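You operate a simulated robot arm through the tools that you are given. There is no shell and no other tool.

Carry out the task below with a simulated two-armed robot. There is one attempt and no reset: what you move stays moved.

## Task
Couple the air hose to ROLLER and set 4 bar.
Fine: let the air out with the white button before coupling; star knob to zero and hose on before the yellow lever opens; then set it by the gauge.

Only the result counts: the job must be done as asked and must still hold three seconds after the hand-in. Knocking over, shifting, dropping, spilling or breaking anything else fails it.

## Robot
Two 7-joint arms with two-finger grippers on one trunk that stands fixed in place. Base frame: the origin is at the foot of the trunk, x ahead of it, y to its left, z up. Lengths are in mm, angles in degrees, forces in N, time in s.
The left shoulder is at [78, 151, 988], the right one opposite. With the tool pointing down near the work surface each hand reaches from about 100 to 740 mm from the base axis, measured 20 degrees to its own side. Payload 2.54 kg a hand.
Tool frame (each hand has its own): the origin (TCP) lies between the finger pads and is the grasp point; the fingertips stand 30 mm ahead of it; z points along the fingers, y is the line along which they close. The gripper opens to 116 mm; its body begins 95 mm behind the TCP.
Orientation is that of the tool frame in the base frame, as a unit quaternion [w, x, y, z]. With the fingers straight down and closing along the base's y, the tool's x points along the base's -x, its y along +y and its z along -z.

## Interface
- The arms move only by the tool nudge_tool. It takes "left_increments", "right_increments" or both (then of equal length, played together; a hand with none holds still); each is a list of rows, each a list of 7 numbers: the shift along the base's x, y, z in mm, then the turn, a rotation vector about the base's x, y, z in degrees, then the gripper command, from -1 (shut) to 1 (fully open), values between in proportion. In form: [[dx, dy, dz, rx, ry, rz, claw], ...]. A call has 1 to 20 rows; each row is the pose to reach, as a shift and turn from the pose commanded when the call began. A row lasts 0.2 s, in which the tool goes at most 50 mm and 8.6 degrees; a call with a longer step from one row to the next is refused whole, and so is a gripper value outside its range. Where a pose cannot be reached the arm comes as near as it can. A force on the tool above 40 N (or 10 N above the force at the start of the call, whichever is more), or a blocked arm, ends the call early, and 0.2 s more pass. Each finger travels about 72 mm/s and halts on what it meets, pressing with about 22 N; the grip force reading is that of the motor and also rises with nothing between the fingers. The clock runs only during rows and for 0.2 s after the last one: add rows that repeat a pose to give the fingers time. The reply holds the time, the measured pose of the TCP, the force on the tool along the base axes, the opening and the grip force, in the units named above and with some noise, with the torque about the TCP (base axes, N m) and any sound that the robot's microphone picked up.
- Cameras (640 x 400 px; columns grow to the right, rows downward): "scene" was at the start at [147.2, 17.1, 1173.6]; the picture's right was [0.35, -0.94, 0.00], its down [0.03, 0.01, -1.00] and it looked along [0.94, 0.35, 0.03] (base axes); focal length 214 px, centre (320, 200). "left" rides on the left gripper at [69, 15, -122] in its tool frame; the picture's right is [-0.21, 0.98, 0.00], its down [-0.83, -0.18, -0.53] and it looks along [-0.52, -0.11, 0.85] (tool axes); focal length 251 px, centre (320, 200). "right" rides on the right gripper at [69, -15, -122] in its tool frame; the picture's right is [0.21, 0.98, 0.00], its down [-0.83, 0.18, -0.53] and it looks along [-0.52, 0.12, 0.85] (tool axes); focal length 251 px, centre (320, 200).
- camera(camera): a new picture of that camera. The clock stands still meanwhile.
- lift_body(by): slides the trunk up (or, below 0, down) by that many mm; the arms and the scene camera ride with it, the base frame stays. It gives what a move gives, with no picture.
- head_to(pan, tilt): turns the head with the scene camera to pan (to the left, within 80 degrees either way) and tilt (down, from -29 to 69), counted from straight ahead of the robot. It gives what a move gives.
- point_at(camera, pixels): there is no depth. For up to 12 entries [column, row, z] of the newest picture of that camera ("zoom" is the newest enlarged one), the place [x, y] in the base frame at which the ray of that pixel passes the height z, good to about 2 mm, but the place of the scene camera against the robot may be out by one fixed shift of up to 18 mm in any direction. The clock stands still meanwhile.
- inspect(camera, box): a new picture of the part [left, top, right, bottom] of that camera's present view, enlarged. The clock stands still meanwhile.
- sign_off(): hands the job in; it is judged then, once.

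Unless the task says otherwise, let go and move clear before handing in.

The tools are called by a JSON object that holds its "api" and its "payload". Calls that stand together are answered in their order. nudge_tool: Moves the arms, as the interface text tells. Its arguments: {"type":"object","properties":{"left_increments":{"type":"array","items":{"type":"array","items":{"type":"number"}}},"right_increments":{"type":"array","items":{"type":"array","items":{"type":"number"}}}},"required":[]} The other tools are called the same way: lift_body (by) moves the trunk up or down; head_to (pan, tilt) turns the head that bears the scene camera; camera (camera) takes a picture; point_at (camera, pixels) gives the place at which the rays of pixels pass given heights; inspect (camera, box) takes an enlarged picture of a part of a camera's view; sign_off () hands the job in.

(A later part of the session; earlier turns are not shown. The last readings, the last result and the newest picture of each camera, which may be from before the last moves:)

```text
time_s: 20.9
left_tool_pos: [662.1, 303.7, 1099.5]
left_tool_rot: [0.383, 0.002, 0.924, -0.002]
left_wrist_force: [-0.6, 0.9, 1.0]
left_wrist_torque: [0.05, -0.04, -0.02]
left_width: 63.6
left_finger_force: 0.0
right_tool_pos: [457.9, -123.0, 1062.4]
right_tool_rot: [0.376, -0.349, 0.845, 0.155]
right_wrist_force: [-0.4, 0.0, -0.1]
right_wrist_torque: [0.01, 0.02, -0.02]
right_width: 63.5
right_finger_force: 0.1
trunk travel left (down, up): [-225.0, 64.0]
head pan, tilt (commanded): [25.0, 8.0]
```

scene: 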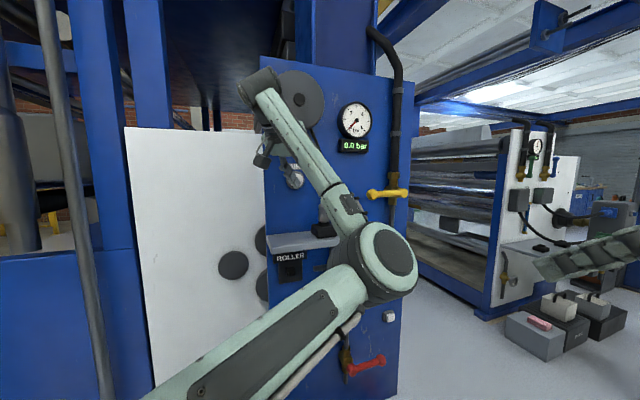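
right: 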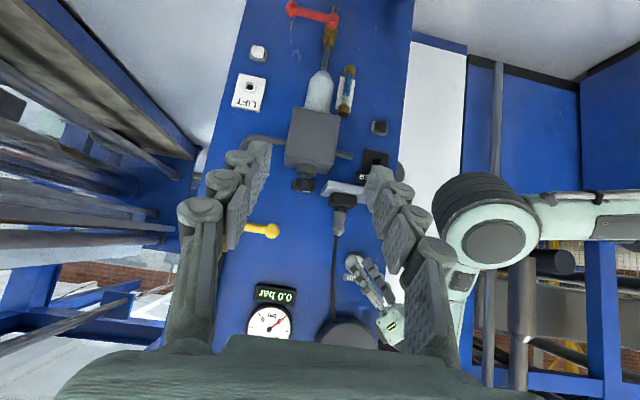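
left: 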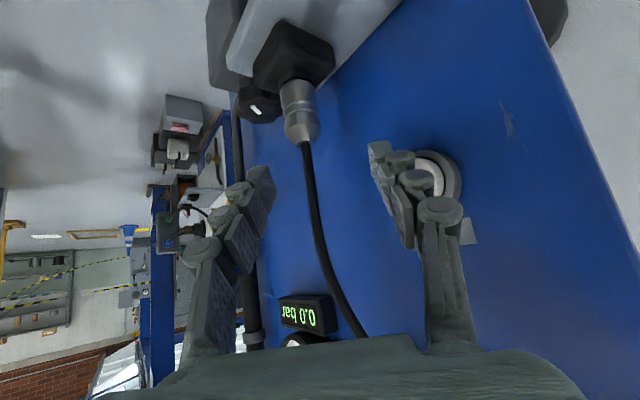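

Commands count from the reached pose and this pose is reachable. I'll line up with the coupling in y and look again.

{"api": "nudge_tool", "payload": {"left_increments": [[-2.5, -16.5, -5, 0, 0, 0, 0.1], [-2.5, -16.5, -19, 0, 0, 0, 0.1]]}}

{"api": "camera", "payload": {"camera": "left"}}

{"api": "inspect", "payload": {"camera": "right", "box": [290, 160, 450, 280]}}

```text
time_s: 21.6
left_tool_pos: [658.6, 287.8, 1080.8]
left_tool_rot: [0.384, 0.002, 0.923, -0.001]
left_wrist_force: [-0.1, -0.5, -0.1]
left_wrist_torque: [0.02, 0.0, 0.03]
left_width: 63.8
left_finger_force: 0.0
right_tool_pos: [456.4, -123.0, 1062.9]
right_tool_rot: [0.376, -0.349, 0.844, 0.155]
right_wrist_force: [-0.1, 0.0, -0.5]
right_wrist_torque: [-0.04, -0.02, 0.0]
right_width: 63.8
right_finger_force: 0.1
trunk travel left (down, up): [-225.0, 64.0]
head pan, tilt (commanded): [25.0, 8.0]
```

```text
taken
```

left: 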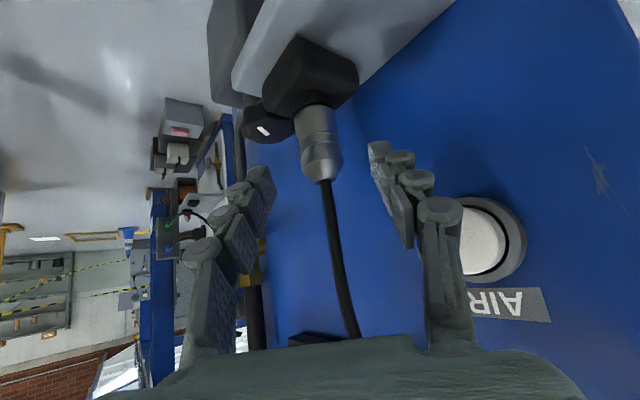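

```text
3.33 times, centred on (370, 220) of right
```

zoom: 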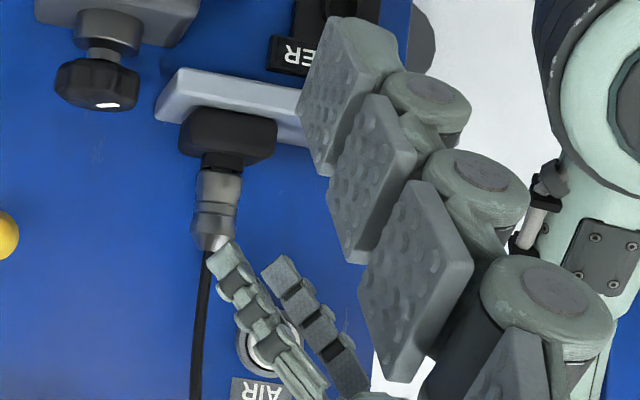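

The coupling is centred between the fingers (column about 318 against axis column 320). I'll advance along the tool axis to the grasp point and close.

{"api": "nudge_tool", "payload": {"left_increments": [[11, 0, -11, 0, 0, 0, 0.1], [22, -0.5, -22, 0, 0, 0, 0.1], [33, -0.5, -32, 0, 0, 0, 0.1], [43, -0.8, -42, 0, 0, 0, 0.1], [43, -0.8, -42, 0, 0, 0, 0.1]]}}

{"api": "camera", "payload": {"camera": "left"}}

{"api": "inspect", "payload": {"camera": "right", "box": [290, 160, 450, 280]}}

```text
time_s: 22.8
left_tool_pos: [702.3, 287.3, 1037.9]
left_tool_rot: [0.383, 0.002, 0.924, -0.001]
left_wrist_force: [0.4, 0.6, -0.2]
left_wrist_torque: [-0.02, 0.0, -0.02]
left_width: 63.8
left_finger_force: 0.0
right_tool_pos: [456.9, -122.9, 1061.5]
right_tool_rot: [0.375, -0.35, 0.844, 0.156]
right_wrist_force: [-0.9, 0.6, 0.1]
right_wrist_torque: [-0.02, -0.01, -0.01]
right_width: 63.7
right_finger_force: 0.2
trunk travel left (down, up): [-225.0, 64.0]
head pan, tilt (commanded): [25.0, 8.0]
```

```text
taken
```

left: 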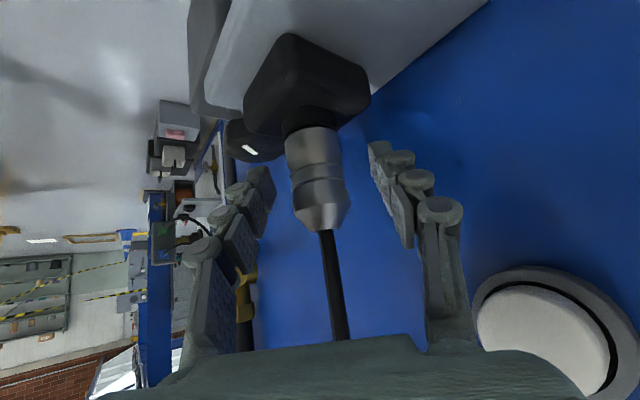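

```text
3.33 times, centred on (370, 220) of right
```

zoom: 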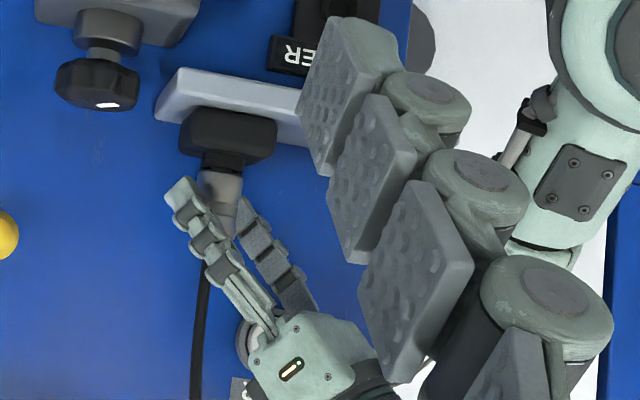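

The silver body sits between the pads at about the right depth (53 px wide gives 154 mm range). Closing the left gripper.

{"api": "nudge_tool", "payload": {"left_increments": [[0, 0, 0, 0, 0, 0, -1], [0, 0, 0, 0, 0, 0, -1], [0, 0, 0, 0, 0, 0, -1], [0, 0, 0, 0, 0, 0, -1]]}}

{"api": "camera", "payload": {"camera": "left"}}

```text
time_s: 23.8
left_tool_pos: [703.0, 286.1, 1039.1]
left_tool_rot: [0.383, 0.002, 0.924, 0.0]
left_wrist_force: [-1.1, -7.7, -0.5]
left_wrist_torque: [-0.21, 0.04, -0.08]
left_width: 32.3
left_finger_force: 21.8
right_tool_pos: [457.3, -124.2, 1061.7]
right_tool_rot: [0.376, -0.349, 0.844, 0.156]
right_wrist_force: [-0.1, -0.2, 0.3]
right_wrist_torque: [0.01, -0.03, 0.0]
right_width: 63.8
right_finger_force: 0.1
trunk travel left (down, up): [-225.0, 64.0]
head pan, tilt (commanded): [25.0, 8.0]
```

```text
taken
```

left: 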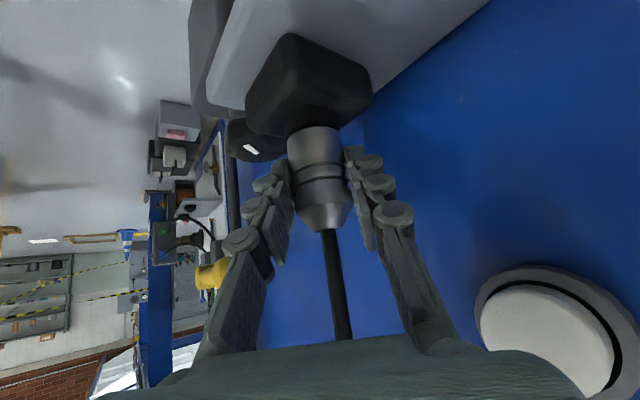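

Gripped at 32.3 mm width. I'll lift straight up in small steps and watch the force.

{"api": "nudge_tool", "payload": {"left_increments": [[0, -0.5, 4, 0, 0, 0, -1], [0, -0.5, 9, 0, 0, 0, -1], [0, -0.5, 15, 0, 0, 0, -1], [0, -0.5, 22, 0, 0, 0, -1], [0, -0.5, 30, 0, 0, 0, -1]]}}

{"api": "camera", "payload": {"camera": "left"}}

{"api": "inspect", "payload": {"camera": "right", "box": [290, 160, 450, 280]}}

```text
time_s: 24.9
left_tool_pos: [702.5, 287.5, 1069.2]
left_tool_rot: [0.383, 0.001, 0.924, -0.001]
left_wrist_force: [0.1, 0.0, -1.1]
left_wrist_torque: [0.0, 0.01, 0.01]
left_width: 32.3
left_finger_force: 22.4
right_tool_pos: [457.1, -124.2, 1062.8]
right_tool_rot: [0.376, -0.349, 0.844, 0.156]
right_wrist_force: [-0.1, -0.1, 0.1]
right_wrist_torque: [0.01, -0.02, 0.01]
right_width: 63.7
right_finger_force: 0.0
trunk travel left (down, up): [-225.0, 64.0]
head pan, tilt (commanded): [25.0, 8.0]
```

```text
taken
```

left: 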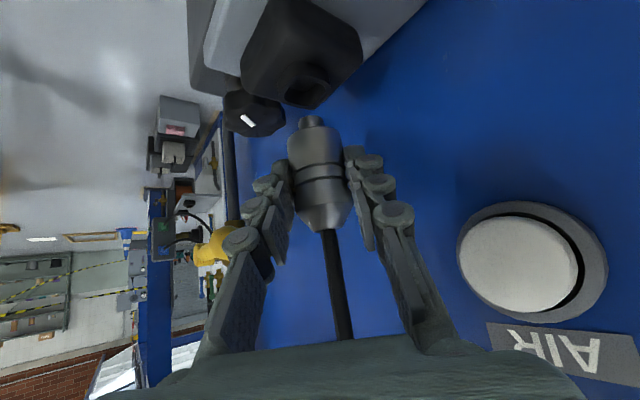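

```text
3.33 times, centred on (370, 220) of right
```

zoom: 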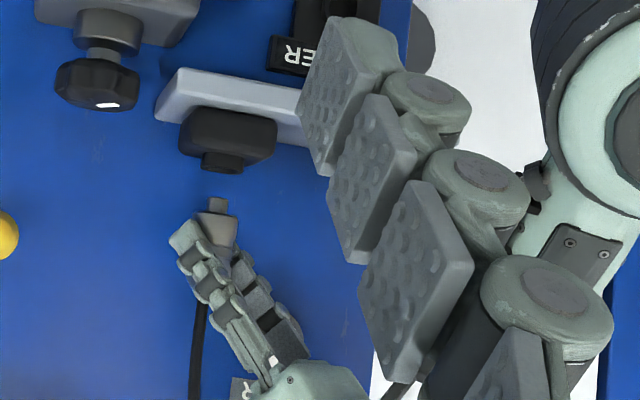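

The coupling is free of the dock, with a short nose showing at (312,122) in the left camera. Zooming to see its shape.

{"api": "inspect", "payload": {"camera": "left", "box": [270, 70, 370, 170]}}

{"api": "inspect", "payload": {"camera": "right", "box": [310, 190, 390, 250]}}

```text
4.00 times, centred on (320, 120) of left
```

zoom: 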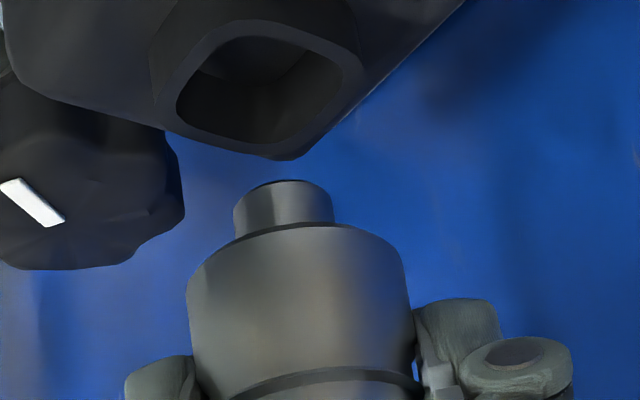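

```text
6.67 times, centred on (350, 220) of right
```

zoom: 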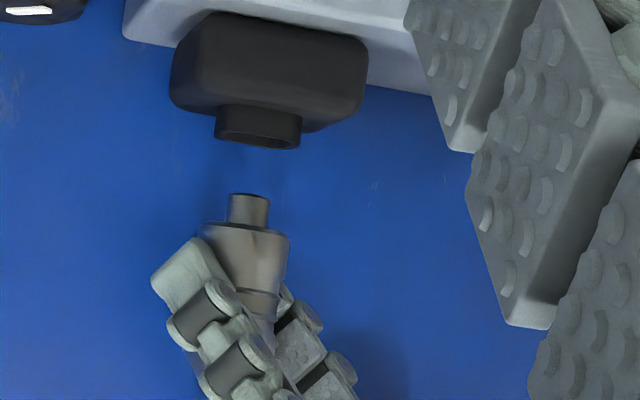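

The nose is round, about 15 mm across, and the dock mouth is a wider rounded square, so the port should accept it with some slack. I'll raise a little more and pull the coupling out toward the robot, then start tipping the nose up.

{"api": "nudge_tool", "payload": {"left_increments": [[0, 0, 12, 0, 0, 0, -1], [-15, -15, 18, 0, 0, 0, -1], [-40, -40, 18, 0, 0, 0, -1], [-65, -65, 15, 0, 0, 0, -1], [-80, -80, 5, 5.0, -5.0, 0, -1], [-85, -85, -10, 10.0, -10.0, 0, -1]]}}

{"api": "camera", "payload": {"camera": "scene"}}

{"api": "camera", "payload": {"camera": "right"}}

```text
time_s: 26.4
left_tool_pos: [618.9, 201.3, 1058.7]
left_tool_rot: [0.463, 0.036, 0.882, 0.08]
left_wrist_force: [0.2, 0.4, -1.1]
left_wrist_torque: [-0.03, 0.03, 0.0]
left_width: 32.2
left_finger_force: 22.4
left hand out of reach, approached as far as the arm can: row 3, 4, 5
right_tool_pos: [456.7, -124.3, 1062.3]
right_tool_rot: [0.376, -0.349, 0.844, 0.156]
right_wrist_force: [0.1, 0.1, 0.5]
right_wrist_torque: [0.02, -0.02, 0.01]
right_width: 63.5
right_finger_force: 0.2
trunk travel left (down, up): [-225.0, 64.0]
head pan, tilt (commanded): [25.0, 8.0]
```

```text
taken
```

scene: 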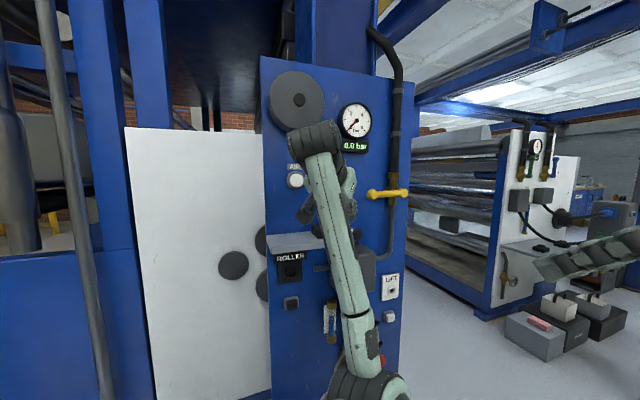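

```text
taken
```

right: 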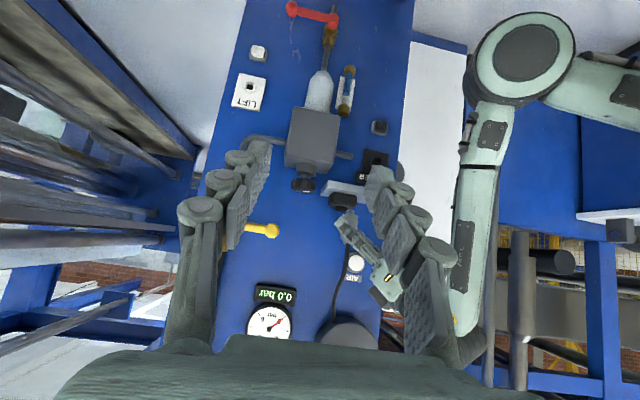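

The left hand tracks again at [619, 201, 1059] with the coupling held (width 32.2). I'll continue lowering in front of the shelf while tipping the nose up, in stages.

{"api": "nudge_tool", "payload": {"left_increments": [[-6, 8, -23, 5.4, -5.4, 0, -1], [-12, 15, -46, 10.8, -10.8, 0, -1], [-18, 23, -70, 16.1, -16.1, 0, -1], [-24, 30, -93, 21.5, -21.5, 0, -1]]}}

{"api": "camera", "payload": {"camera": "scene"}}

{"api": "camera", "payload": {"camera": "right"}}

{"api": "camera", "payload": {"camera": "left"}}

```text
time_s: 27.4
left_tool_pos: [595.3, 231.2, 966.5]
left_tool_rot: [0.603, 0.105, 0.751, 0.247]
left_wrist_force: [1.1, -0.3, -1.2]
left_wrist_torque: [0.02, 0.05, 0.01]
left_width: 32.5
left_finger_force: 22.3
right_tool_pos: [457.3, -123.6, 1062.4]
right_tool_rot: [0.375, -0.35, 0.844, 0.156]
right_wrist_force: [0.4, 0.2, 0.7]
right_wrist_torque: [-0.01, 0.0, 0.03]
right_width: 63.5
right_finger_force: 0.1
trunk travel left (down, up): [-225.0, 64.0]
head pan, tilt (commanded): [25.0, 8.0]
```

```text
taken
```

scene: 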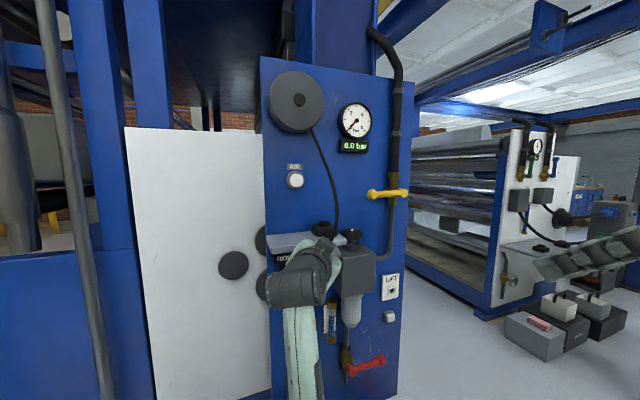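

```text
taken
```

right: 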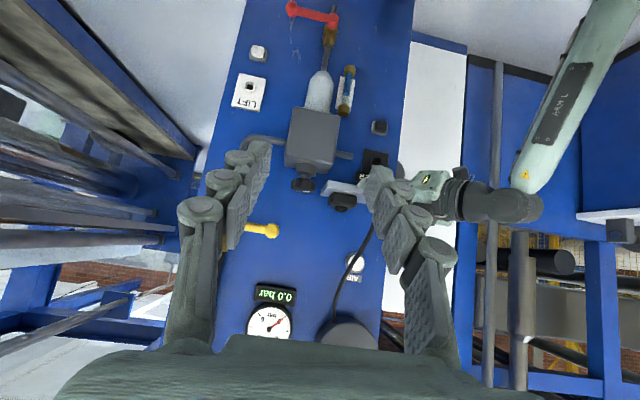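

```text
taken
```

left: 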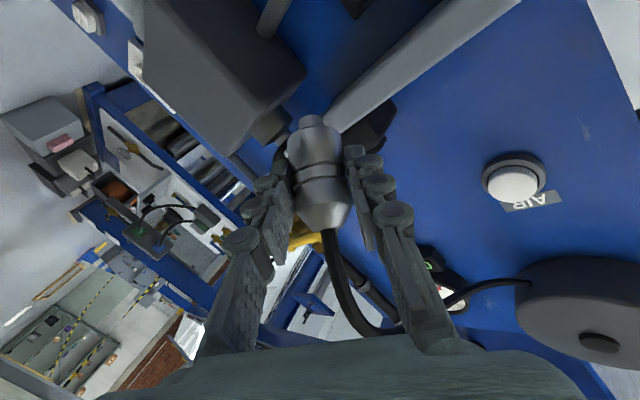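

The tip-up is going well and the hose stays on the far side of the hand. I'll finish the rotation and descent to the stand-off in front of ROLLER.

{"api": "nudge_tool", "payload": {"left_increments": [[-6, 8, -24, 5.4, -5.4, 0, -1], [-13, 15, -47, 10.8, -10.8, 0, -1], [-19, 23, -70, 16.1, -16.1, 0, -1], [-25, 31, -93, 21.5, -21.5, 0, -1]]}}

{"api": "camera", "payload": {"camera": "left"}}

{"api": "camera", "payload": {"camera": "scene"}}

```text
time_s: 28.0
left_tool_pos: [586.7, 237.3, 1041.5]
left_tool_rot: [0.736, 0.087, 0.593, 0.315]
left_wrist_force: [0.4, 0.7, -0.7]
left_wrist_torque: [0.03, 0.01, -0.01]
left_width: 32.6
left_finger_force: 21.9
right_tool_pos: [457.1, -123.4, 1062.1]
right_tool_rot: [0.376, -0.349, 0.844, 0.156]
right_wrist_force: [0.6, -1.5, -0.4]
right_wrist_torque: [0.02, 0.01, 0.01]
right_width: 63.6
right_finger_force: 0.1
trunk travel left (down, up): [-225.0, 64.0]
head pan, tilt (commanded): [25.0, 8.0]
stopped in row 3 (left hand): the arm was blocked; the commanded pose is now the measured one
```

```text
taken
```

left: 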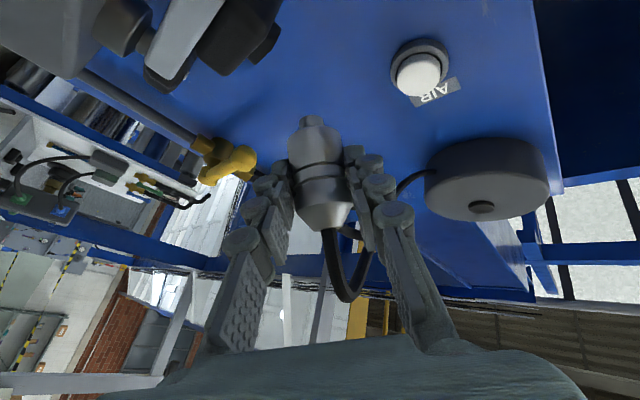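

```text
taken
```

scene: 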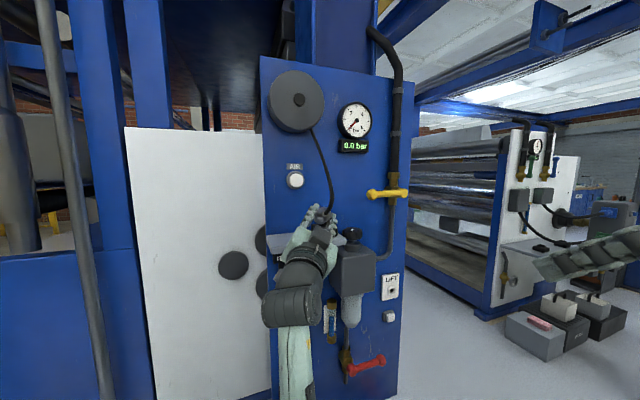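

The arm was blocked in row 3 and the hand rose to z 1041 instead of descending. I'll look at the elbow from the right camera and with the head turned.

{"api": "camera", "payload": {"camera": "right"}}

{"api": "head_to", "payload": {"pan": 35, "tilt": 45}}

{"api": "camera", "payload": {"camera": "scene"}}

```text
taken
```

right: 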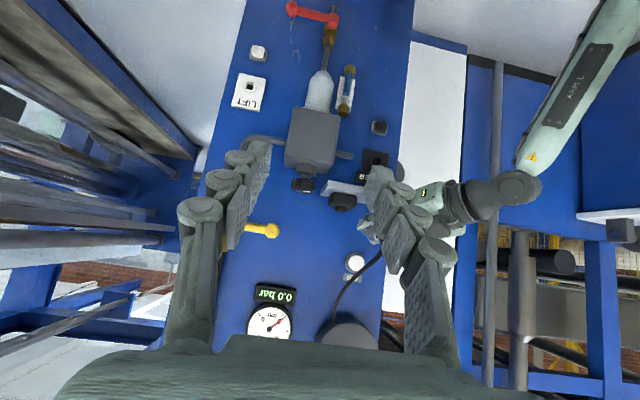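

```text
time_s: 29.0
left_tool_pos: [583.1, 238.1, 1044.5]
left_tool_rot: [0.738, 0.083, 0.591, 0.316]
left_wrist_force: [-0.5, -0.4, 0.0]
left_wrist_torque: [0.04, 0.02, 0.0]
left_width: 32.2
left_finger_force: 21.9
right_tool_pos: [458.5, -123.1, 1062.5]
right_tool_rot: [0.376, -0.349, 0.844, 0.156]
right_wrist_force: [-0.1, 0.5, 0.1]
right_wrist_torque: [-0.02, 0.01, 0.02]
right_width: 64.0
right_finger_force: 0.0
trunk travel left (down, up): [-225.0, 64.0]
head pan, tilt (commanded): [35.0, 45.0]
```

```text
taken
```

scene: 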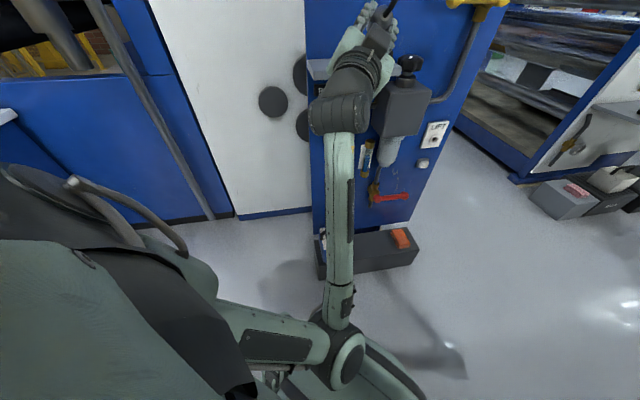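

The left elbow hangs low with the forearm rising to the wrist; nothing is touching the panel. I'll try straight lowering from here in small steps at this orientation.

{"api": "nudge_tool", "payload": {"left_increments": [[0, 5, -15, 0, 0, 0, -1], [0, 10, -30, 0, 0, 0, -1], [0, 15, -45, 0, 0, 0, -1], [0, 20, -60, 0, 0, 0, -1]]}}

{"api": "camera", "payload": {"camera": "scene"}}

```text
time_s: 29.9
left_tool_pos: [579.8, 238.7, 1066.0]
left_tool_rot: [0.791, 0.019, 0.553, 0.261]
left_wrist_force: [0.5, 0.9, -0.9]
left_wrist_torque: [0.01, 0.02, -0.02]
left_width: 32.4
left_finger_force: 21.7
right_tool_pos: [457.1, -123.7, 1063.2]
right_tool_rot: [0.375, -0.35, 0.844, 0.156]
right_wrist_force: [0.0, -0.3, 0.2]
right_wrist_torque: [0.01, 0.01, 0.01]
right_width: 63.7
right_finger_force: 0.0
trunk travel left (down, up): [-225.0, 64.0]
head pan, tilt (commanded): [35.0, 45.0]
stopped in row 4 (left hand): the arm was blocked; the commanded pose is now the measured one
```

```text
taken
```

scene: 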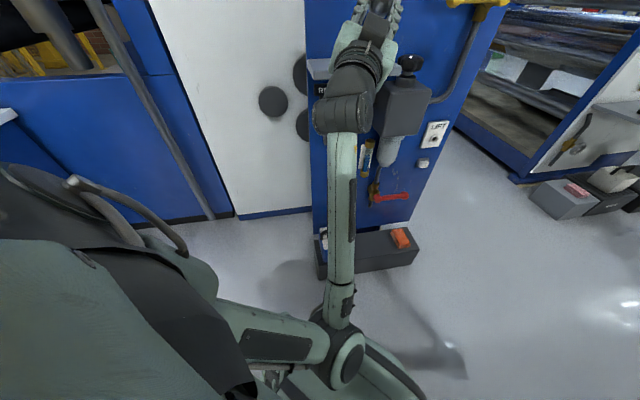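

Lowering pushed the hand up instead and turned it, so the left elbow seems to be resting on something. I'll look straight down at it.

{"api": "head_to", "payload": {"pan": 15, "tilt": 69}}

{"api": "camera", "payload": {"camera": "scene"}}

```text
time_s: 30.8
left_tool_pos: [577.9, 238.8, 1067.5]
left_tool_rot: [0.792, 0.019, 0.551, 0.261]
left_wrist_force: [0.4, -0.8, -0.4]
left_wrist_torque: [0.02, 0.01, 0.01]
left_width: 32.5
left_finger_force: 21.9
right_tool_pos: [456.7, -123.8, 1063.0]
right_tool_rot: [0.376, -0.349, 0.844, 0.156]
right_wrist_force: [0.2, 0.1, 0.4]
right_wrist_torque: [0.01, -0.03, 0.01]
right_width: 63.8
right_finger_force: 0.2
trunk travel left (down, up): [-225.0, 64.0]
head pan, tilt (commanded): [15.0, 68.8]
```

```text
taken
```

scene: 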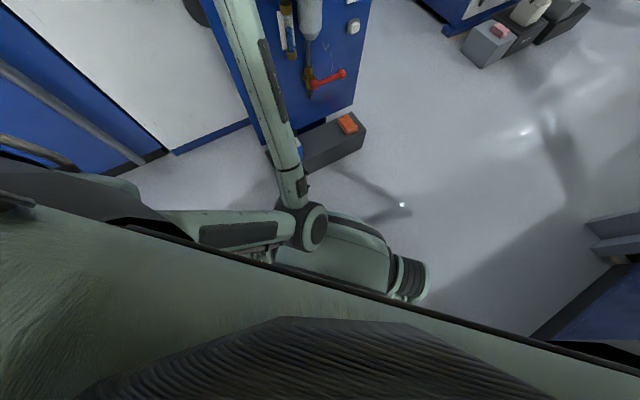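

The elbow sits right above a pale green part of the robot's own body at (330,250). I'll raise the trunk so that the elbow clears it.

{"api": "lift_body", "payload": {"by": 62}}

{"api": "camera", "payload": {"camera": "scene"}}

{"api": "camera", "payload": {"camera": "right"}}

```text
time_s: 31.8
left_tool_pos: [578.5, 238.0, 1130.6]
left_tool_rot: [0.792, 0.02, 0.551, 0.261]
left_wrist_force: [0.8, 0.1, -1.5]
left_wrist_torque: [-0.02, 0.01, -0.02]
left_width: 32.4
left_finger_force: 22.0
right_tool_pos: [457.8, -123.8, 1124.6]
right_tool_rot: [0.375, -0.349, 0.844, 0.156]
right_wrist_force: [-0.2, -0.2, 0.1]
right_wrist_torque: [0.02, 0.0, 0.02]
right_width: 63.6
right_finger_force: 0.1
trunk travel left (down, up): [-287.0, 2.0]
head pan, tilt (commanded): [15.0, 68.8]
```

```text
taken
```

scene: 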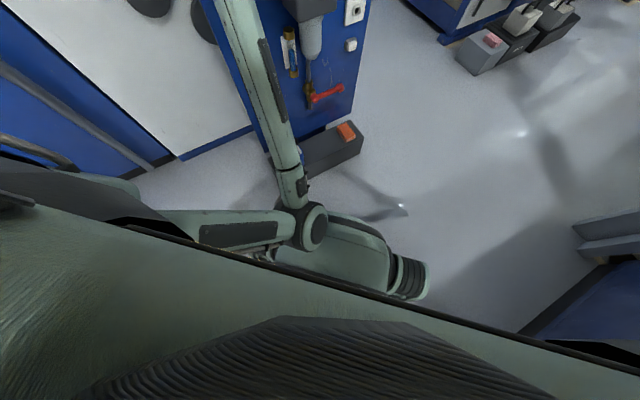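

```text
taken
```

right: 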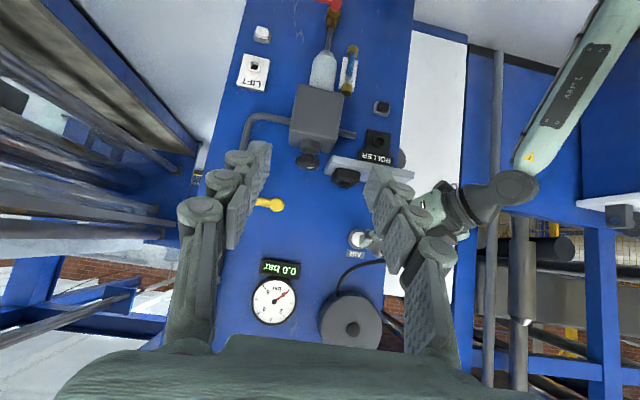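

The pale green part moved with the trunk, so the left elbow is folded inward against the robot's own body, and this arm can't get the hand low enough here. I'll return the coupling to its dock with the left hand and take it with the right arm, which works well at this angle. First, rotate back to the grasp orientation above and in front of the dock.

{"api": "nudge_tool", "payload": {"left_increments": [[9, 3, 0, -3.4, 7.1, -1.1, -1], [18, 5, 0, -6.8, 14.2, -2.2, -1], [27, 8, 0, -10.1, 21.3, -3.4, -1], [36, 11, 0, -13.5, 28.4, -4.5, -1], [45, 13, 0, -16.9, 35.4, -5.6, -1], [54, 16, 0, -20.3, 42.5, -6.7, -1], [63, 19, -3, -23.6, 49.6, -7.9, -1], [72, 21, -6, -27.0, 56.7, -9.0, -1], [81, 24, -10, -30.4, 63.8, -10.1, -1]]}}

{"api": "camera", "payload": {"camera": "left"}}

{"api": "head_to", "payload": {"pan": 25, "tilt": 12}}

{"api": "camera", "payload": {"camera": "scene"}}

```text
time_s: 33.8
left_tool_pos: [659.5, 262.4, 1118.1]
left_tool_rot: [0.381, 0.001, 0.925, -0.001]
left_wrist_force: [0.3, 0.0, -0.7]
left_wrist_torque: [0.01, 0.01, -0.06]
left_width: 32.2
left_finger_force: 22.2
right_tool_pos: [457.2, -123.7, 1124.0]
right_tool_rot: [0.376, -0.349, 0.845, 0.156]
right_wrist_force: [0.8, -0.8, -0.7]
right_wrist_torque: [0.0, -0.02, 0.01]
right_width: 63.7
right_finger_force: 0.0
trunk travel left (down, up): [-287.0, 2.0]
head pan, tilt (commanded): [15.0, 68.8]
```

```text
taken
```

left: 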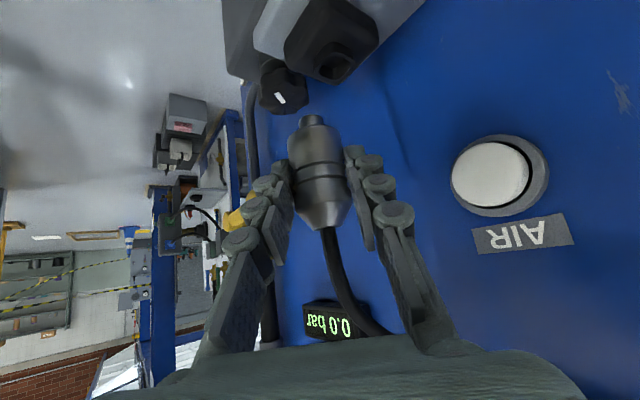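

```text
time_s: 35.1
left_tool_pos: [658.8, 262.3, 1119.2]
left_tool_rot: [0.382, 0.001, 0.924, 0.0]
left_wrist_force: [-0.9, -0.1, -1.4]
left_wrist_torque: [0.05, -0.02, 0.0]
left_width: 32.5
left_finger_force: 22.1
right_tool_pos: [458.3, -122.5, 1124.5]
right_tool_rot: [0.376, -0.35, 0.844, 0.157]
right_wrist_force: [0.1, -0.3, -0.6]
right_wrist_torque: [0.03, -0.02, -0.02]
right_width: 63.8
right_finger_force: 0.1
trunk travel left (down, up): [-287.0, 2.0]
head pan, tilt (commanded): [25.0, 12.0]
```

```text
taken
```

scene: 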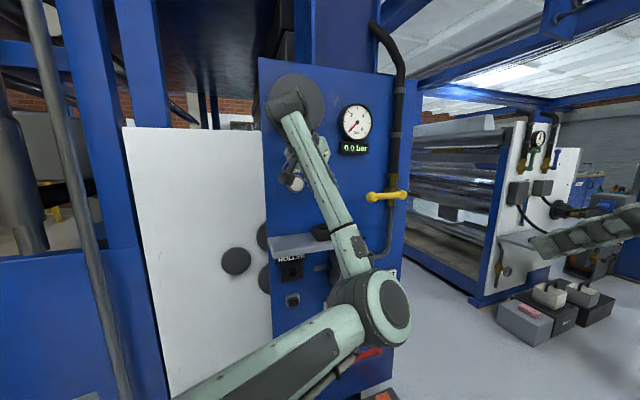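

The left hand is back in the grasp orientation at [659, 262, 1119] with the coupling still held the same way. I'll move it over the dock and check alignment.

{"api": "nudge_tool", "payload": {"left_increments": [[15, 9, -12, 0, 0, 0, -1], [30, 17, -24, 0, 0, 0, -1], [43.5, 25, -34, 0, 0, 0, -1], [43.5, 25, -34, 0, 0, 0, -1]]}}

{"api": "camera", "payload": {"camera": "left"}}

{"api": "inspect", "payload": {"camera": "left", "box": [240, 40, 400, 160]}}

{"api": "inspect", "payload": {"camera": "right", "box": [290, 110, 450, 250]}}

```text
time_s: 36.1
left_tool_pos: [701.3, 287.0, 1084.3]
left_tool_rot: [0.381, 0.002, 0.925, 0.0]
left_wrist_force: [-0.9, -0.4, -1.1]
left_wrist_torque: [0.01, 0.02, -0.04]
left_width: 32.1
left_finger_force: 22.1
right_tool_pos: [458.1, -123.3, 1125.3]
right_tool_rot: [0.375, -0.349, 0.845, 0.155]
right_wrist_force: [-0.5, -0.4, -0.1]
right_wrist_torque: [-0.01, -0.02, -0.04]
right_width: 64.1
right_finger_force: 0.0
trunk travel left (down, up): [-287.0, 2.0]
head pan, tilt (commanded): [25.0, 12.0]
```

```text
taken
```

left: 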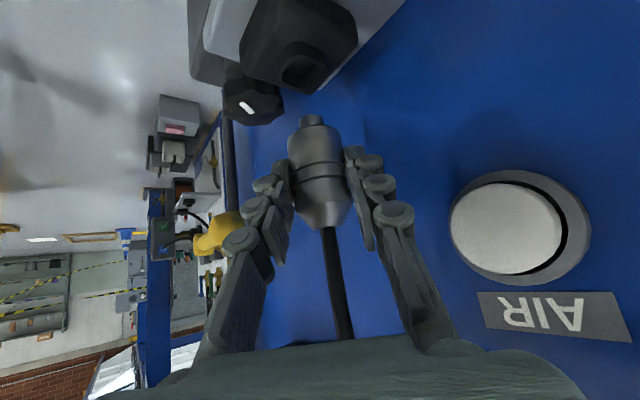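

```text
3.33 times, centred on (320, 100) of left
```

zoom: 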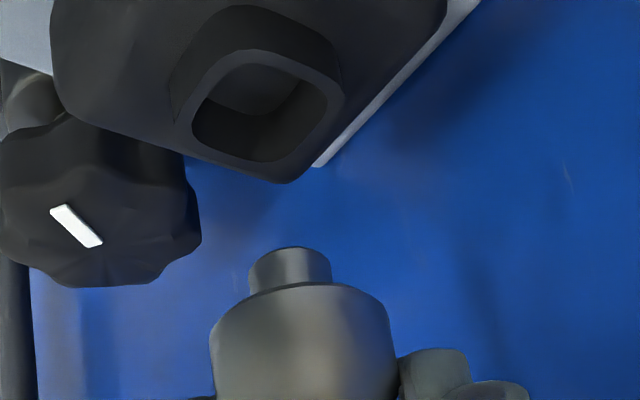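

```text
2.86 times, centred on (370, 180) of right
```

zoom: 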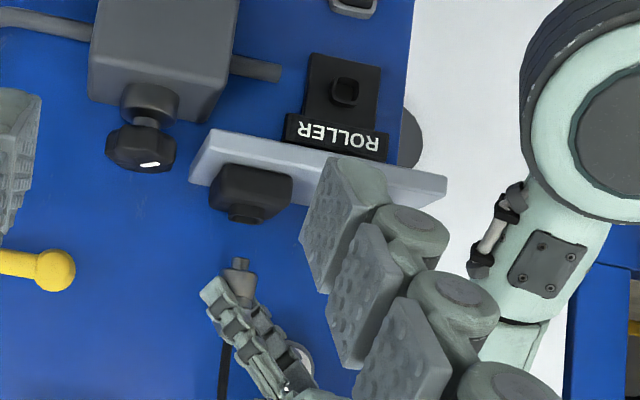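

The coupling is over the dock mouth (mouth at (262,105), nose at (290,270) in the zoom, as on the way out). I'll lower it back to the measured docked height.

{"api": "nudge_tool", "payload": {"left_increments": [[1.0, 0.3, -10, 0, 0, 0, -1], [1.0, 0.3, -20, 0, 0, 0, -1], [1.0, 0.3, -28, 0, 0, 0, -1], [1.0, 0.3, -35, 0, 0, 0, -1], [1.0, 0.3, -40, 0, 0, 0, -1], [1.0, 0.3, -44, 0, 0, 0, -1], [1.0, 0.3, -45.5, 0, 0, 0, -1]]}}

{"api": "inspect", "payload": {"camera": "left", "box": [240, 60, 400, 180]}}

{"api": "inspect", "payload": {"camera": "right", "box": [290, 110, 450, 250]}}

```text
time_s: 37.7
left_tool_pos: [702.1, 286.7, 1040.6]
left_tool_rot: [0.381, 0.001, 0.925, 0.0]
left_wrist_force: [-11.9, -6.9, -1.0]
left_wrist_torque: [-0.31, 0.59, -0.05]
left_width: 32.4
left_finger_force: 22.1
right_tool_pos: [454.9, -124.8, 1124.3]
right_tool_rot: [0.376, -0.35, 0.843, 0.157]
right_wrist_force: [-0.4, 0.4, 0.3]
right_wrist_torque: [0.03, -0.02, 0.02]
right_width: 64.0
right_finger_force: 0.0
trunk travel left (down, up): [-287.0, 2.0]
head pan, tilt (commanded): [25.0, 12.0]
```

```text
3.33 times, centred on (320, 120) of left
```

zoom: 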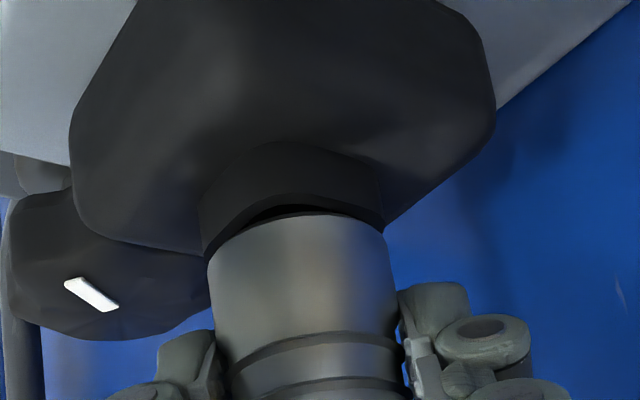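

```text
2.86 times, centred on (370, 180) of right
```

zoom: 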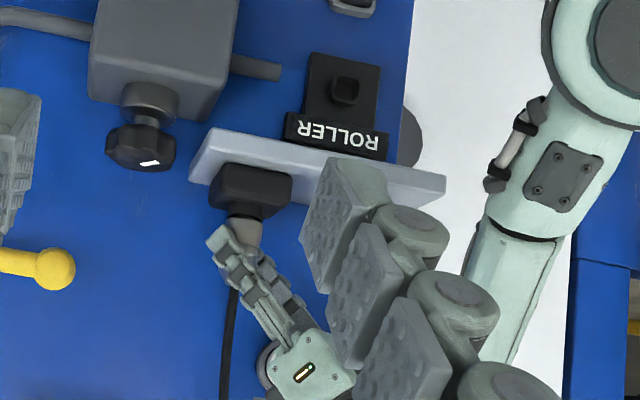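

The nose is in the dock with a small side force (-12, -7 N) and a thin gap. I'll ease it sideways and down a touch so that it seats square.

{"api": "nudge_tool", "payload": {"left_increments": [[-1.2, -0.6, -0.5, 0, 0, 0, -1], [-1.8, -1.0, -1.5, 0, 0, 0, -1], [-1.8, -1.0, -2.5, 0, 0, 0, -1]]}}

{"api": "inspect", "payload": {"camera": "left", "box": [240, 60, 400, 180]}}

```text
time_s: 38.5
left_tool_pos: [702.1, 286.5, 1040.0]
left_tool_rot: [0.385, 0.001, 0.923, 0.001]
left_wrist_force: [9.3, -1.6, 12.9]
left_wrist_torque: [-0.05, 0.06, -0.03]
left_width: 32.2
left_finger_force: 21.9
right_tool_pos: [456.4, -124.2, 1125.1]
right_tool_rot: [0.375, -0.349, 0.844, 0.156]
right_wrist_force: [0.1, -0.3, -0.9]
right_wrist_torque: [0.0, 0.01, -0.01]
right_width: 64.0
right_finger_force: 0.1
trunk travel left (down, up): [-287.0, 2.0]
head pan, tilt (commanded): [25.0, 12.0]
```

```text
3.33 times, centred on (320, 120) of left
```

zoom: 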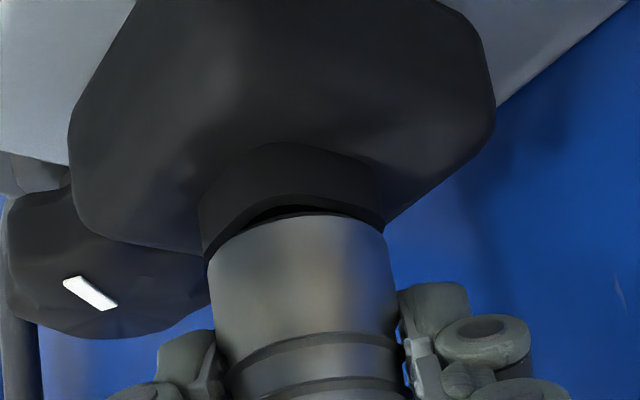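

Seated (13 N upward). I'll open the left gripper and withdraw along the tool axis, then park the left arm on the left.

{"api": "nudge_tool", "payload": {"left_increments": [[0, 0, 1.5, 0, 0, 0, -0.2], [0, 0, 1.5, 0, 0, 0, 0.1], [0, 0, 1.5, 0, 0, 0, 0.1], [-10, 0, 11.5, 0, 0, 0, 0.1], [-25, 0, 27, 0, 0, 0, 0.1], [-45, 0, 47, 0, 0, 0, 0.1]]}}

{"api": "camera", "payload": {"camera": "left"}}

{"api": "inspect", "payload": {"camera": "right", "box": [290, 110, 450, 250]}}

```text
time_s: 39.9
left_tool_pos: [655.5, 288.4, 1083.3]
left_tool_rot: [0.38, 0.001, 0.925, 0.0]
left_wrist_force: [0.3, -0.6, 0.8]
left_wrist_torque: [0.0, 0.02, -0.05]
left_width: 63.9
left_finger_force: 0.0
right_tool_pos: [458.5, -123.3, 1125.1]
right_tool_rot: [0.376, -0.349, 0.844, 0.155]
right_wrist_force: [-0.7, -0.5, 0.4]
right_wrist_torque: [0.02, -0.02, -0.03]
right_width: 63.7
right_finger_force: 0.0
trunk travel left (down, up): [-287.0, 2.0]
head pan, tilt (commanded): [25.0, 12.0]
```

```text
taken
```

left: 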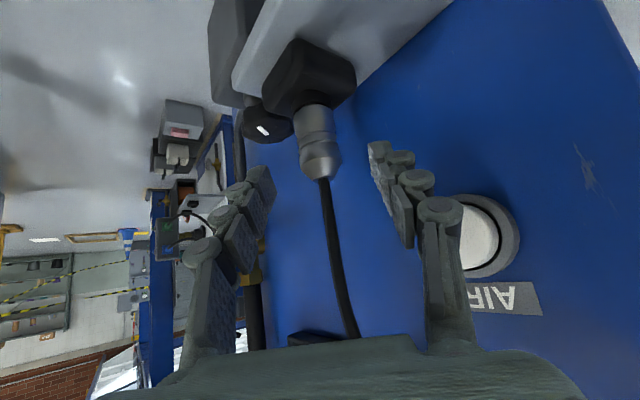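

```text
2.86 times, centred on (370, 180) of right
```

zoom: 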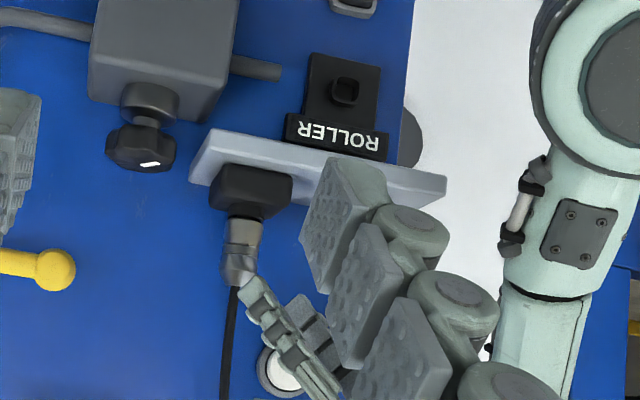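

The coupling stands properly in the dock again. I'll park the left arm up and to the left.

{"api": "nudge_tool", "payload": {"left_increments": [[-25, 5, 10, 0, 2, 0, 0.1], [-50, 15, 25, 0, 6, 0, 0.1], [-75, 30, 45, 0, 11, 0, 0.1], [-100, 46, 68, 0, 16, 0, 0.1], [-126, 62, 91, 0, 21, 0, 0], [-152, 80, 114, 0, 26, 0, -0.3], [-178, 100, 137, 0, 31, 0, -0.6], [-204, 120, 160, 0, 36, 0, -1], [-230, 140, 183, 0, 41, 0, -1], [-258, 158, 207, 0, 45, 0, -1]]}}

{"api": "camera", "payload": {"camera": "scene"}}

```text
time_s: 42.1
left_tool_pos: [397.1, 443.9, 1292.4]
left_tool_rot: [0.0, 0.002, 1.0, 0.0]
left_wrist_force: [-0.4, 0.4, 0.0]
left_wrist_torque: [-0.01, -0.05, 0.02]
left_width: 0.0
left_finger_force: 21.8
left hand out of reach, approached as far as the arm can: row 1, 2, 3, 4, 5
right_tool_pos: [455.8, -122.3, 1124.5]
right_tool_rot: [0.376, -0.349, 0.844, 0.156]
right_wrist_force: [-1.2, -0.1, -0.5]
right_wrist_torque: [-0.01, -0.02, -0.02]
right_width: 63.7
right_finger_force: 0.1
trunk travel left (down, up): [-287.0, 2.0]
head pan, tilt (commanded): [25.0, 12.0]
```

```text
taken
```

scene: 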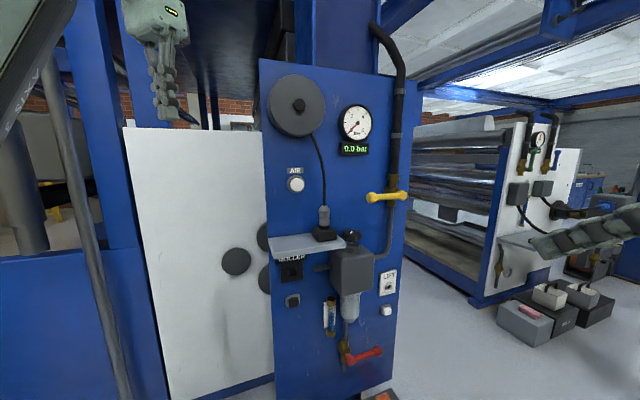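

Left arm is parked and the panel is unchanged. I'll lower the trunk and test, empty-handed, whether the right arm reaches the upward-pitched pose in front of ROLLER.

{"api": "lift_body", "payload": {"by": -240}}

{"api": "camera", "payload": {"camera": "scene"}}

{"api": "camera", "payload": {"camera": "right"}}

```text
time_s: 44.6
left_tool_pos: [398.7, 443.7, 1052.1]
left_tool_rot: [-0.001, 0.002, 1.0, -0.001]
left_wrist_force: [0.7, -0.4, -0.7]
left_wrist_torque: [0.0, -0.03, 0.03]
left_width: 0.0
left_finger_force: 21.8
right_tool_pos: [457.3, -122.9, 884.9]
right_tool_rot: [0.375, -0.349, 0.844, 0.156]
right_wrist_force: [0.4, -0.6, 0.4]
right_wrist_torque: [0.02, 0.01, -0.01]
right_width: 63.6
right_finger_force: 0.0
trunk travel left (down, up): [-47.0, 242.0]
head pan, tilt (commanded): [25.0, 12.0]
```

```text
taken
```

scene: 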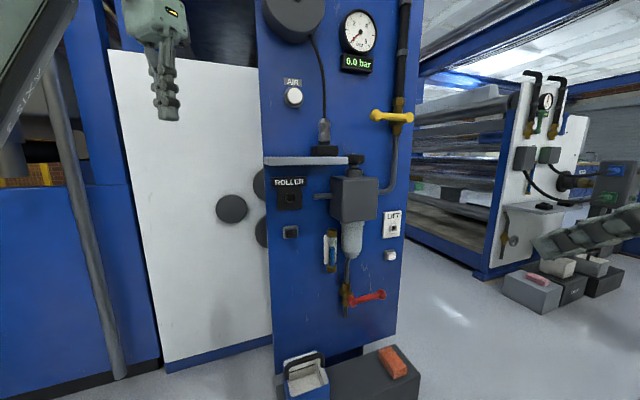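

```text
taken
```

right: 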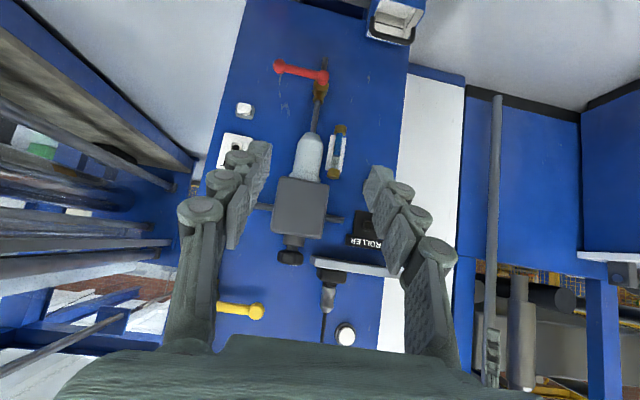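

I'll send the right hand, pitching up, to the stand-off in front of the ROLLER port.

{"api": "nudge_tool", "payload": {"right_increments": [[11, 35, -5, 5.1, -5.1, 0, 0.1], [22, 70, -10, 10.2, -10.2, 0, 0.1], [33, 105, -15, 15.4, -15.4, 0, 0.1], [44, 140, -20, 20.5, -20.5, 0, 0.1], [55, 175, -25, 25.6, -25.6, 0, 0.1], [66, 210, -30, 30.7, -30.7, 0, 0.1], [77, 245, -35, 35.9, -35.9, 0, 0.1], [88, 280, -40, 41.0, -41.0, 0, 0.1], [99, 315, -45, 46.1, -46.1, 0, 0.1], [110, 350, -50, 51.2, -51.2, 0, 0.1], [121, 386, -56, 56.4, -56.4, 0, 0.1], [128, 410, -61, 61.5, -61.5, 0, 0.1]]}}

{"api": "camera", "payload": {"camera": "right"}}

{"api": "camera", "payload": {"camera": "scene"}}

```text
time_s: 47.2
left_tool_pos: [399.5, 444.0, 1051.7]
left_tool_rot: [-0.002, 0.0, 1.0, -0.001]
left_wrist_force: [0.3, 0.7, 0.7]
left_wrist_torque: [0.01, -0.05, 0.01]
left_width: 0.0
left_finger_force: 21.8
right_tool_pos: [659.1, 237.7, 825.0]
right_tool_rot: [0.836, -0.164, 0.347, 0.393]
right_wrist_force: [-0.6, -0.1, 0.0]
right_wrist_torque: [0.0, -0.01, 0.03]
right_width: 63.6
right_finger_force: 0.0
right hand out of reach, approached as far as the arm can: row 7, 8, 9, 10, 11, 12
trunk travel left (down, up): [-47.0, 242.0]
head pan, tilt (commanded): [25.0, 12.0]
```

```text
taken
```

right: 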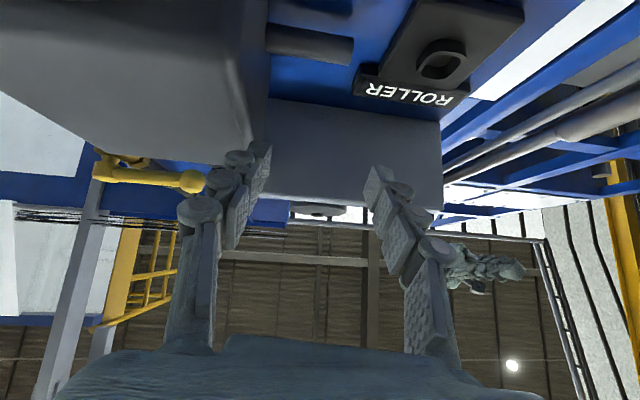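

```text
taken
```

scene: 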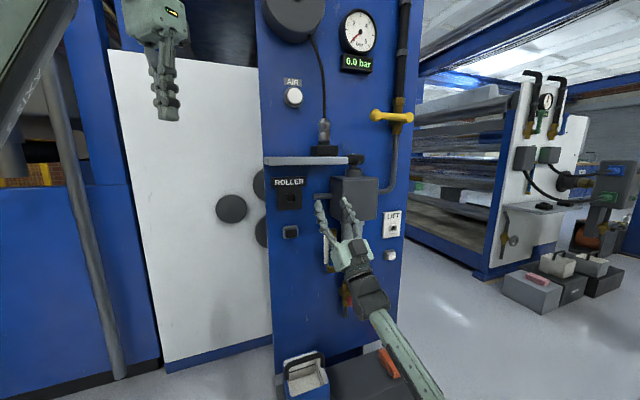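

The right arm ended at [659, 238, 825], about 87 mm too far right with a 45-degree upward pitch. I'll probe with less upward pitch (20 degrees) to see what can be reached at s = 205.

{"api": "nudge_tool", "payload": {"right_increments": [[-5, -5, 0, -4.4, 4.4, 0, 0.1], [-10, -5, 0, -8.8, 8.8, 0, 0.1], [-20, 5, 0, -13.3, 13.3, 0, 0.1], [-32, 20, 0, -17.7, 17.7, 0, 0.1], [-44, 32, 0, -17.7, 17.7, 0, 0.1], [-56, 44, 0, -17.7, 17.7, 0, 0.1], [-68, 55, 0, -17.7, 17.7, 0, 0.1]]}}

{"api": "camera", "payload": {"camera": "right"}}

{"api": "camera", "payload": {"camera": "scene"}}

```text
time_s: 48.8
left_tool_pos: [399.1, 445.0, 1051.5]
left_tool_rot: [-0.001, 0.001, 1.0, -0.001]
left_wrist_force: [-1.2, 0.6, 0.6]
left_wrist_torque: [-0.01, -0.03, -0.01]
left_width: 0.0
left_finger_force: 22.0
right_tool_pos: [622.6, 271.8, 830.7]
right_tool_rot: [0.729, -0.24, 0.523, 0.371]
right_wrist_force: [-0.4, 0.4, -0.8]
right_wrist_torque: [0.01, 0.01, 0.03]
right_width: 63.7
right_finger_force: 0.0
right hand out of reach, approached as far as the arm can: row 4, 5, 6, 7
trunk travel left (down, up): [-47.0, 242.0]
head pan, tilt (commanded): [25.0, 12.0]
```

```text
taken
```

right: 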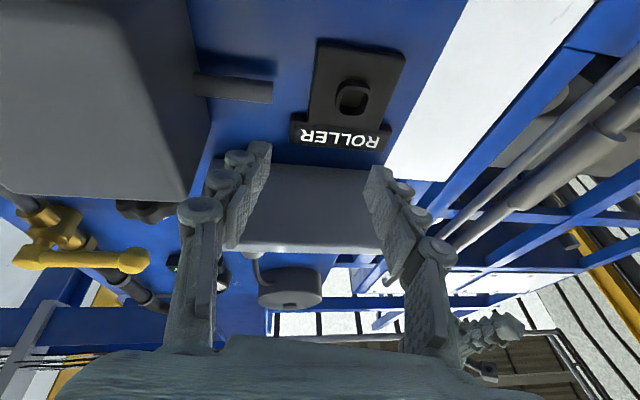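

```text
taken
```

scene: 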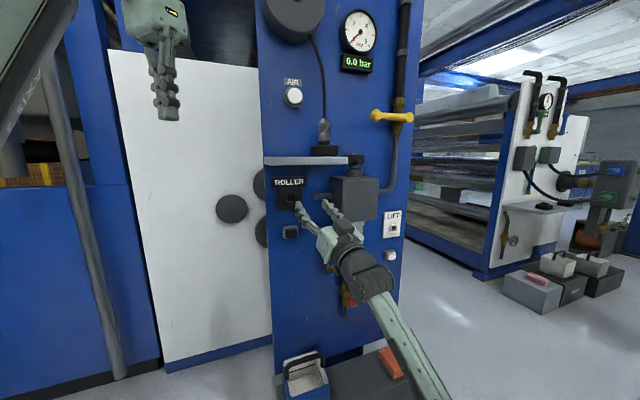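

With 20 degrees of pitch the hand gets to [623, 272, 831], and the camera sees the ROLLER port well at (352,97). I'll measure the port from here.

{"api": "inspect", "payload": {"camera": "right", "box": [270, 30, 430, 150]}}

{"api": "point_at", "payload": {"camera": "right", "pixels": [[352, 97, 834], [352, 97, 820], [352, 97, 850], [315, 145, 870], [382, 150, 870], [405, 55, 800], [318, 40, 800]]}}

```text
3.33 times, centred on (350, 90) of right
```

zoom: 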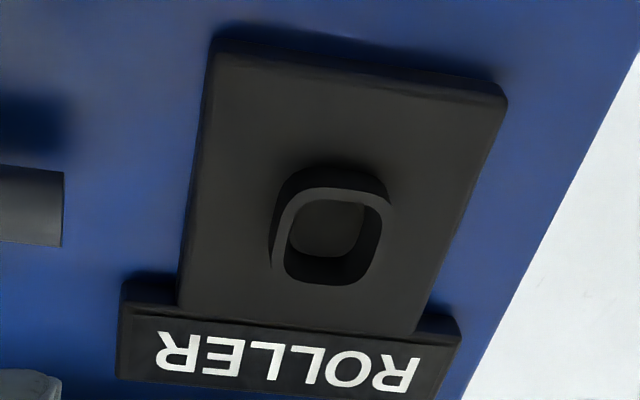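

```text
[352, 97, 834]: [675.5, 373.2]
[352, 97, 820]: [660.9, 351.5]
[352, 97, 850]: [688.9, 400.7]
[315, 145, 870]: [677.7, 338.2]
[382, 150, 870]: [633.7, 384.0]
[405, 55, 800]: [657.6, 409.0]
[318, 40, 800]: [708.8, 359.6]
```

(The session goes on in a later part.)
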